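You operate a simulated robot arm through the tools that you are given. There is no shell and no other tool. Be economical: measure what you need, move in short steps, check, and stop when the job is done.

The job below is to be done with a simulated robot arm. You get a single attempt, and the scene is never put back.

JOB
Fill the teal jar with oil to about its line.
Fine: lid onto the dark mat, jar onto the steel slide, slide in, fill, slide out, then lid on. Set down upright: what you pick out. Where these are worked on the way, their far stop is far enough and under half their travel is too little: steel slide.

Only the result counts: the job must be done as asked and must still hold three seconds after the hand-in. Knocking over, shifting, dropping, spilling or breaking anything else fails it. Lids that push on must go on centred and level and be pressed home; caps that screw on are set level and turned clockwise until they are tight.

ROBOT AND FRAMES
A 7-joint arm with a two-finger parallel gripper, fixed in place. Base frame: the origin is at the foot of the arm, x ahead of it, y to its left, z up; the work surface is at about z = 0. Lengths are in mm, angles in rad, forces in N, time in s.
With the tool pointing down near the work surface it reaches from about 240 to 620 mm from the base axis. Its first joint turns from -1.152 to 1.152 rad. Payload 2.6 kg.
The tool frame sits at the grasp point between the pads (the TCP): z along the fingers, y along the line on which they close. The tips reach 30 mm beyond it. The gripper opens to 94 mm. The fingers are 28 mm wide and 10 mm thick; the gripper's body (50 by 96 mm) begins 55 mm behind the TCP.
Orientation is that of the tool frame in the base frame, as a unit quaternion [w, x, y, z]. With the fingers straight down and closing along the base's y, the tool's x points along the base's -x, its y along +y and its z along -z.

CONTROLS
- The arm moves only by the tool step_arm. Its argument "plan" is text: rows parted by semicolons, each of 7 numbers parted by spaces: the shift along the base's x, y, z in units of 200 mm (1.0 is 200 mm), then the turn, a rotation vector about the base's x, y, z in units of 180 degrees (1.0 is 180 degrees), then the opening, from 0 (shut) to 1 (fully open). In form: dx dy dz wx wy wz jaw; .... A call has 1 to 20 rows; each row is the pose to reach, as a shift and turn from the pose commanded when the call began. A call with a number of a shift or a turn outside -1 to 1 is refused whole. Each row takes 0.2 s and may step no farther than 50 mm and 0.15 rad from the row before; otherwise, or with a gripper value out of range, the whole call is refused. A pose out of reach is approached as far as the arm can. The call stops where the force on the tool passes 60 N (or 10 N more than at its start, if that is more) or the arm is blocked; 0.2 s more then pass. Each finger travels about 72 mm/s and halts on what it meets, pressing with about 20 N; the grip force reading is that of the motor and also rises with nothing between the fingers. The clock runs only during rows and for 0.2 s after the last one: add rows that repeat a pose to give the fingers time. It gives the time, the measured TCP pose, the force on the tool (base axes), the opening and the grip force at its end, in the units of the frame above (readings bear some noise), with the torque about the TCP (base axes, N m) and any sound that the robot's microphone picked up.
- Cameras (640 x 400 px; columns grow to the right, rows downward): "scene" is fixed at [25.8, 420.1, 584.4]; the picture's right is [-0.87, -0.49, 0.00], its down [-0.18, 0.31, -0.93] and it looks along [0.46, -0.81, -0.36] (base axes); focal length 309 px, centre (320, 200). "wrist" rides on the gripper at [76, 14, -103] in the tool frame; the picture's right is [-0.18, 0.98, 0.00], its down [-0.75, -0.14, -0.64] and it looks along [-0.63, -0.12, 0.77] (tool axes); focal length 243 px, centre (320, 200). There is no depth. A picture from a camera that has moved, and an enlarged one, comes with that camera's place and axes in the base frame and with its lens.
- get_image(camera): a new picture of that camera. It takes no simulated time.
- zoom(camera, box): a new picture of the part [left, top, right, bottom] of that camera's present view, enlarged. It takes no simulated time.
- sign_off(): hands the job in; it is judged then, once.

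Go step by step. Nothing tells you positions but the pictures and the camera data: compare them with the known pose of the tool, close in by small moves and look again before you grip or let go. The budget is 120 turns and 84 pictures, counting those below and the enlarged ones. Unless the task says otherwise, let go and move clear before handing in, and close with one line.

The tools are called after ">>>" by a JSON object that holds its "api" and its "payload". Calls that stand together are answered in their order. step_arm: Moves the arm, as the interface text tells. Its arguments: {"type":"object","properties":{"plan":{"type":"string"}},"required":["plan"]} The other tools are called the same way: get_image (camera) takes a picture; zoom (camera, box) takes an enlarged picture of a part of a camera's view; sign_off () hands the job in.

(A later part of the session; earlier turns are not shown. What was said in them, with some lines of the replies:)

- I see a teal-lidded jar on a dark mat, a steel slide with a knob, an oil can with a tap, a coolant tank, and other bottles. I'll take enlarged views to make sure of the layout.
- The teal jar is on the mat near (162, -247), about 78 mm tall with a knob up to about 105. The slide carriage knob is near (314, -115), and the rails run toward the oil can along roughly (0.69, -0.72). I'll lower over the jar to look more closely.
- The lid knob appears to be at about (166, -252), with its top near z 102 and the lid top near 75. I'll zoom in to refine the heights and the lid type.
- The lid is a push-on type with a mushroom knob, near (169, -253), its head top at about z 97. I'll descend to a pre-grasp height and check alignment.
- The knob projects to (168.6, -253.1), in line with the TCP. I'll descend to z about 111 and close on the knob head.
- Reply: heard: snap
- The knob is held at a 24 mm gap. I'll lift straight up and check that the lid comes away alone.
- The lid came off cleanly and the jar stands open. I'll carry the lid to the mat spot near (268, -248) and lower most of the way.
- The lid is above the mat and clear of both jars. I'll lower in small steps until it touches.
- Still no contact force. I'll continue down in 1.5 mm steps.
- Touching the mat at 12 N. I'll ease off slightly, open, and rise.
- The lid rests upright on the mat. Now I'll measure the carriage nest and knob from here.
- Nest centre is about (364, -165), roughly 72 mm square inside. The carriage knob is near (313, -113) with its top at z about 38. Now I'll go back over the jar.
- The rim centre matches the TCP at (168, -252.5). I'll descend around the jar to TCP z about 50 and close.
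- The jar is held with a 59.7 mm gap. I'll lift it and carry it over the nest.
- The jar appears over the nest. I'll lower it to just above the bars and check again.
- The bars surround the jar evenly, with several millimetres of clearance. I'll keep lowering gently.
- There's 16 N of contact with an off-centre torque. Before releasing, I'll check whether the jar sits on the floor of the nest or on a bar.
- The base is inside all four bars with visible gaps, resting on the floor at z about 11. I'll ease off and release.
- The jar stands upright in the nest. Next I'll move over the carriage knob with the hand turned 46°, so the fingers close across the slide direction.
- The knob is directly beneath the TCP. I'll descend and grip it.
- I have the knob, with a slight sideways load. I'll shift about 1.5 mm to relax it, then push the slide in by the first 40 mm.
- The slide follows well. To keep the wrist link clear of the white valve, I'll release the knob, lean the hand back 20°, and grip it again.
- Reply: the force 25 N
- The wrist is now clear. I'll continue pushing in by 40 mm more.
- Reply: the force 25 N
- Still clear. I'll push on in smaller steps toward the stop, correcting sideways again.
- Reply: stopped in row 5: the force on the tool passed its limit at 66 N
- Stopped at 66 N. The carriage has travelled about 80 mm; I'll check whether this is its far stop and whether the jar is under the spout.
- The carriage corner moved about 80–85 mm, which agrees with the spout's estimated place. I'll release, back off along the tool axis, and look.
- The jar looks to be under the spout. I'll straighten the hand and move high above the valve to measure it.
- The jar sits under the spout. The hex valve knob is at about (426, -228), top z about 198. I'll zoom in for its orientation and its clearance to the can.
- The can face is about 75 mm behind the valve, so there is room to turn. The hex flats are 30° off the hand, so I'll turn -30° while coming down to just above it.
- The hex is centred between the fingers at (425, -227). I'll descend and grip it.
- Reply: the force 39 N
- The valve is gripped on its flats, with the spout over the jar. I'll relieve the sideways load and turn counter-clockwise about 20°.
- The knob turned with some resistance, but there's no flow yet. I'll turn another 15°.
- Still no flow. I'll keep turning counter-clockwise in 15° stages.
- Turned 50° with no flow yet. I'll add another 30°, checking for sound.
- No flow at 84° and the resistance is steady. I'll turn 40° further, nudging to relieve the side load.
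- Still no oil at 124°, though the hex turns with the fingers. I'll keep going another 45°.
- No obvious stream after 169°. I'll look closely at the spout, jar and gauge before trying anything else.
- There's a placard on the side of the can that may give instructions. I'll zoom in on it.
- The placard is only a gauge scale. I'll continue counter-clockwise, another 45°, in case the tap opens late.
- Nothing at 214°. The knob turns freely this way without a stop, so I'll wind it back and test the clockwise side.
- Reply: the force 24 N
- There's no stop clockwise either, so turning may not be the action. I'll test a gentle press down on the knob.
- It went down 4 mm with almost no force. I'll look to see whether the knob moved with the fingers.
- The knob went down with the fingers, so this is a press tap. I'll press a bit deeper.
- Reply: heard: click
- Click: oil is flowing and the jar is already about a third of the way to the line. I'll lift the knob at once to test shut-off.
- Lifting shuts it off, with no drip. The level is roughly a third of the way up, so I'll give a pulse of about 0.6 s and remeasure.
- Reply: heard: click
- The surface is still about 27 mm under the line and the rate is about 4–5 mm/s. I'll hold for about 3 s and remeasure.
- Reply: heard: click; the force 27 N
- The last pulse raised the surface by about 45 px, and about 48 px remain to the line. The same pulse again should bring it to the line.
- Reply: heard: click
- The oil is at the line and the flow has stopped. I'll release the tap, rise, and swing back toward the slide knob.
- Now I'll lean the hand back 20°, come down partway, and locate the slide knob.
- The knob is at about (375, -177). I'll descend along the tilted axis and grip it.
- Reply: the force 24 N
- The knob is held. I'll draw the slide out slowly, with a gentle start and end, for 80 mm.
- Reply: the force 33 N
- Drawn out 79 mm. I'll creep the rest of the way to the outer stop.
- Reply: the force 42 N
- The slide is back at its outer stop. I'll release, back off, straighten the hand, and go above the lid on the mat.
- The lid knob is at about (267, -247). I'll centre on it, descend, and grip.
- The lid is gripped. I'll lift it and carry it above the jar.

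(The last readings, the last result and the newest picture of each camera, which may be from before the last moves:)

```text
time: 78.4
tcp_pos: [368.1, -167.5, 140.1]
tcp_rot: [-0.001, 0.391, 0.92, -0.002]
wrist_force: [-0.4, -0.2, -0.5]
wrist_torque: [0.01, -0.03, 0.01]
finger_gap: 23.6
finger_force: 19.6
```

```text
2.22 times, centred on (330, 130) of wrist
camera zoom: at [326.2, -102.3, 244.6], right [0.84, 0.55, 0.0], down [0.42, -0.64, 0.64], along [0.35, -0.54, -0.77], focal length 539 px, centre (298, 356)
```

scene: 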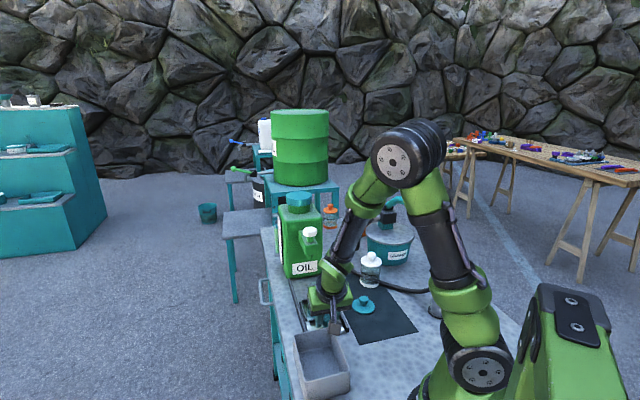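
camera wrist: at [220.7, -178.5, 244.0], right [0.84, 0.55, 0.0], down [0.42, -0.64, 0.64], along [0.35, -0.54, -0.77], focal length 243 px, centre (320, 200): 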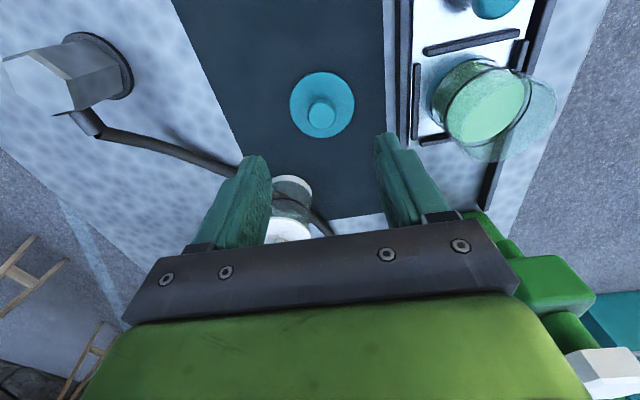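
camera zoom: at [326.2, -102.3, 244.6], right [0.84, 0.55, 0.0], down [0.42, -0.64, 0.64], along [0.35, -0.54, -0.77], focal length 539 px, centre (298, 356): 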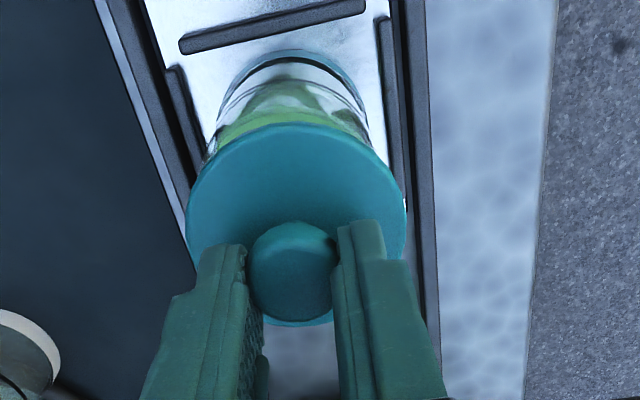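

The lid is nearly over the jar; the measurements suggest a shift of about (-1.3, -1.7) mm. I'll apply that and lower to just above the rim.

>>> {"api": "step_arm", "payload": {"plan": "-0.006 -0.0085 -0.03 0 0 0 0.1;-0.006 -0.0085 -0.065 0 0 0 0.1;-0.006 -0.0085 -0.065 0 0 0 0.1"}}

>>> {"api": "zoom", "payload": {"camera": "scene", "box": [295, 255, 345, 315]}}

>>> {"api": "zoom", "payload": {"camera": "wrist", "box": [250, 50, 400, 200]}}

```text
time: 79.2
tcp_pos: [367.9, -169.8, 128.3]
tcp_rot: [0.0, 0.392, 0.92, -0.002]
wrist_force: [-0.6, -0.2, -0.2]
wrist_torque: [0.0, 0.0, 0.02]
finger_gap: 23.2
finger_force: 20.3
```

```text
6.67 times, centred on (320, 285) of scene
camera zoom: at [25.8, 420.1, 584.4], right [-0.87, -0.49, 0.0], down [-0.18, 0.31, -0.93], along [0.46, -0.81, -0.36], focal length 2060 px, centre (320, -367)
```

zoom: 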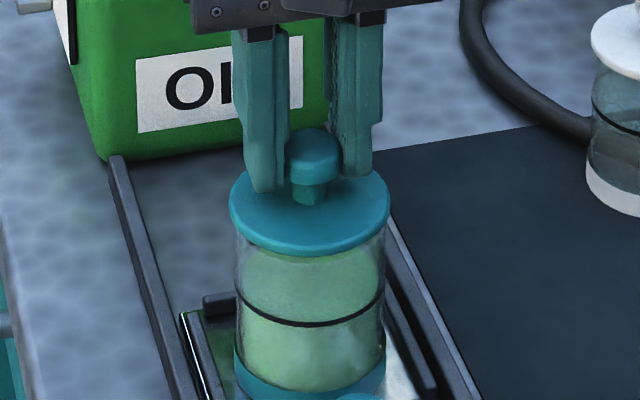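

```text
2.67 times, centred on (325, 125) of wrist
camera zoom: at [325.2, -104.4, 231.5], right [0.84, 0.55, 0.0], down [0.42, -0.64, 0.64], along [0.35, -0.54, -0.77], focal length 647 px, centre (307, 400)
```

zoom: 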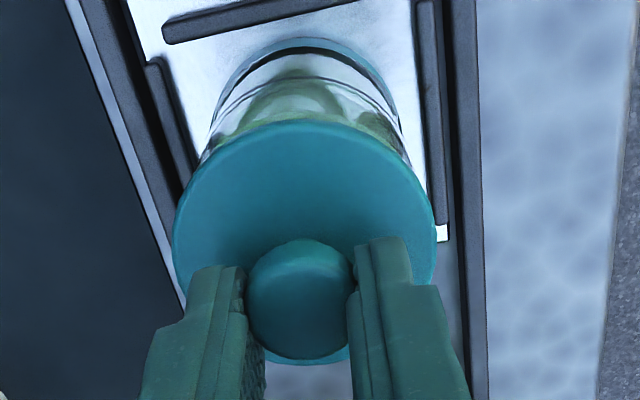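

The lid is centred over the jar to within about 1 mm in both views. I'll lower slowly onto the rim.

>>> {"api": "step_arm", "payload": {"plan": "0 0 -0.0075 0 0 0 0.1;0 0 -0.015 0 0 0 0.1;0 0 -0.0225 0 0 0 0.1;0 0 -0.0225 0 0 0 0.1"}}

```text
time: 80.2
tcp_pos: [367.3, -170.1, 124.9]
tcp_rot: [0.002, 0.391, 0.92, -0.001]
wrist_force: [1.5, 4.2, 19.1]
wrist_torque: [0.25, 0.01, -0.03]
finger_gap: 23.3
finger_force: 20.2
heard: snap
```

A snap, at 19 N. I'll press a little more to make sure the lid is fully home.

>>> {"api": "step_arm", "payload": {"plan": "0 0 -0.006 0 0 0 0.1;0 0 -0.012 0 0 0 0.1;0 0 -0.018 0 0 0 0.1;0 0 -0.018 0 0 0 0.1"}}

>>> {"api": "zoom", "payload": {"camera": "scene", "box": [295, 255, 345, 315]}}

```text
time: 81.2
tcp_pos: [365.9, -170.4, 121.5]
tcp_rot: [0.0, 0.391, 0.92, -0.003]
wrist_force: [4.5, 6.2, 23.5]
wrist_torque: [0.19, -0.1, -0.03]
finger_gap: 23.4
finger_force: 20.5
```

```text
6.67 times, centred on (320, 285) of scene
camera zoom: at [25.7, 420.1, 584.4], right [-0.87, -0.49, 0.0], down [-0.18, 0.31, -0.93], along [0.46, -0.81, -0.36], focal length 2060 px, centre (320, -367)
```

zoom: 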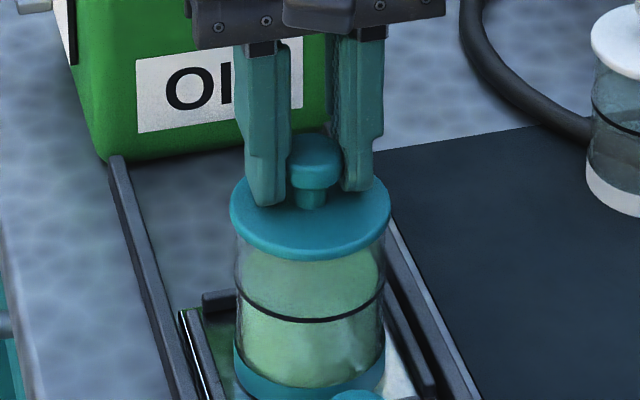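

The lid is down to about its original height, but the fingers began sliding on the knob. I'll let go, close the fingers, and press straight down on the knob top.

>>> {"api": "step_arm", "payload": {"plan": "0 0 0.01 0 0 0 0.25;0 0 0.01 0 0 0 0.4;0 0 0.01 0 0 0 0.5;0 0 0.1 0 0 0 0.5;0 0 0.25 0 0 0 0.5;-0.0125 0.013 0.25 0 0 0 0.3;-0.0125 0.013 0.25 0 0 0 0.15;-0.0125 0.013 0.25 0 0 0 0;-0.0125 0.013 0.2 0 0 0 0;-0.0125 0.013 0.12 0 0 0 0;-0.0125 0.013 0.105 0 0 0 0;-0.0125 0.013 0.105 0 0 0 0"}}

```text
time: 83.8
tcp_pos: [363.5, -167.8, 142.0]
tcp_rot: [0.001, 0.392, 0.92, -0.001]
wrist_force: [-0.8, -0.5, 6.5]
wrist_torque: [-0.01, 0.03, -0.01]
finger_gap: 0.0
finger_force: 19.7
heard: snap
```

>>> {"api": "step_arm", "payload": {"plan": "0 0 -0.006 0 0 0 0;0 0 -0.012 0 0 0 0;0 0 -0.018 0 0 0 0;0 0 -0.018 0 0 0 0"}}

```text
time: 84.8
tcp_pos: [365.6, -167.1, 140.9]
tcp_rot: [0.004, 0.391, 0.92, -0.002]
wrist_force: [-3.2, -0.9, 41.6]
wrist_torque: [0.09, 0.26, -0.03]
finger_gap: 0.0
finger_force: 19.8
```

It's stiff at 42 N with almost no travel, so the lid is home. I'll rise clear and check.

>>> {"api": "step_arm", "payload": {"plan": "0 0 0.1 0 0 0 0;0 0 0.3 0 0 0 0.1;0 0 0.5 0 0 0 0.2;-0.1 0.1 0.6 0 0 0 0.2;-0.25 0.25 0.6 0 0 0 0.2;-0.4 0.2 0.6 0 0 0 0.2;-0.6 0.1 0.6 0 0 0 0.2"}}

>>> {"api": "zoom", "payload": {"camera": "scene", "box": [295, 255, 345, 315]}}

```text
time: 86.4
tcp_pos: [244.0, -146.6, 257.3]
tcp_rot: [-0.001, 0.391, 0.921, -0.002]
wrist_force: [-0.5, 0.7, -0.1]
wrist_torque: [0.0, 0.01, -0.01]
finger_gap: 18.8
finger_force: 0.0
heard: snap
```

```text
6.67 times, centred on (320, 285) of scene
camera zoom: at [25.8, 420.1, 584.4], right [-0.87, -0.49, 0.0], down [-0.18, 0.31, -0.93], along [0.46, -0.81, -0.36], focal length 2060 px, centre (320, -367)
```

zoom: 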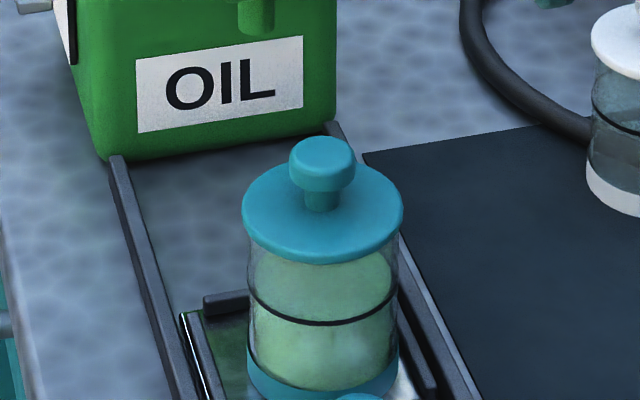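

The lid sits level; the jar moved slightly within the nest but is still inside the bars. I'll take one close look at the seat and the base.

>>> {"api": "zoom", "payload": {"camera": "scene", "box": [308, 272, 338, 322]}}

```text
8.00 times, centred on (323, 297) of scene
camera zoom: at [25.8, 420.1, 584.4], right [-0.87, -0.49, 0.0], down [-0.18, 0.31, -0.93], along [0.46, -0.81, -0.36], focal length 2472 px, centre (296, -576)
```

zoom: 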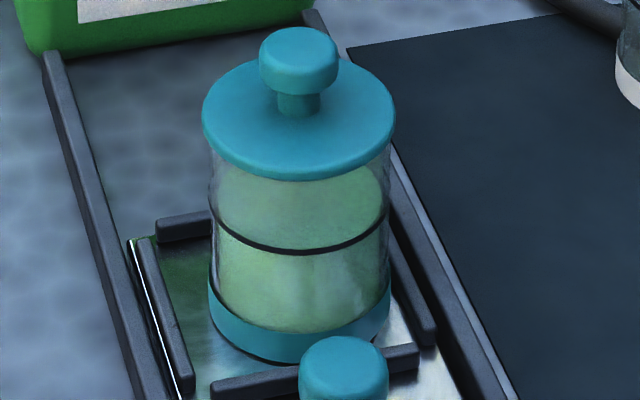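

Geometry matches the lid's original seated height. Because the jar shifted about 5 mm when I let go, I'll give one last centred press on the knob at (360, -168) to be sure.

>>> {"api": "step_arm", "payload": {"plan": "0.2 -0.04 0 0 0 0 0;0.4 -0.08 0 0 0 0 0;0.58 -0.107 0 0 0 0 0;0.58 -0.107 -0.2 0 0 0 0;0.58 -0.107 -0.4 0 0 0 0;0.58 -0.107 -0.53 0 0 0 0;0.58 -0.107 -0.56 0 0 0 0;0.58 -0.107 -0.575 0 0 0 0;0.58 -0.107 -0.575 0 0 0 0"}}

```text
time: 88.4
tcp_pos: [360.9, -169.9, 143.0]
tcp_rot: [0.0, 0.391, 0.92, -0.001]
wrist_force: [0.8, -0.6, 0.5]
wrist_torque: [0.0, 0.0, 0.0]
finger_gap: 0.0
finger_force: 19.9
```

>>> {"api": "step_arm", "payload": {"plan": "0 0 -0.0075 0 0 0 0;0 0 -0.015 0 0 0 0;0 0 -0.0225 0 0 0 0;0 0 -0.03 0 0 0 0;0 0 -0.03 0 0 0 0"}}

```text
time: 89.6
tcp_pos: [361.7, -169.9, 141.3]
tcp_rot: [0.006, 0.392, 0.92, -0.002]
wrist_force: [-2.0, 0.0, 52.3]
wrist_torque: [0.31, 0.35, -0.03]
finger_gap: 0.0
finger_force: 19.9
```

It's firm at 52 N with no further travel, so the lid is fully home. I'll retreat straight up and clear.

>>> {"api": "step_arm", "payload": {"plan": "0 0 0.02 0 0 0 0;0 0 0.05 0 0 0 0;0 0 0.2 0 0 0 0;0 0 0.4 0 0 0 0;0 0 0.6 0 0 0 0;-0.2 0.05 0.6 0 0 0 0;-0.4 0.05 0.6 0 0 0 0;-0.55 0.05 0.6 0 0 0 0"}}

>>> {"api": "get_image", "payload": {"camera": "scene"}}

```text
time: 91.4
tcp_pos: [247.8, -159.5, 258.7]
tcp_rot: [-0.002, 0.391, 0.92, -0.002]
wrist_force: [0.7, 0.9, 0.1]
wrist_torque: [0.0, -0.01, -0.02]
finger_gap: 0.0
finger_force: 20.0
```

```text
0 pictures are left
```

scene: 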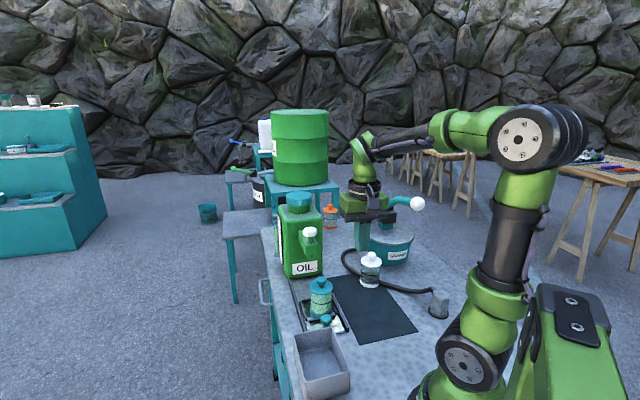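

The jar is filled and lidded on the drawn-out slide, the arm is clear, and everything else is in its place. I'm handing in now.

>>> {"api": "sign_off", "payload": {}}

```text
The job is handed in.
```

The teal jar is filled with oil to about its line, and its lid is pressed fully home. It stands upright on the steel slide, which is back out at its stop.
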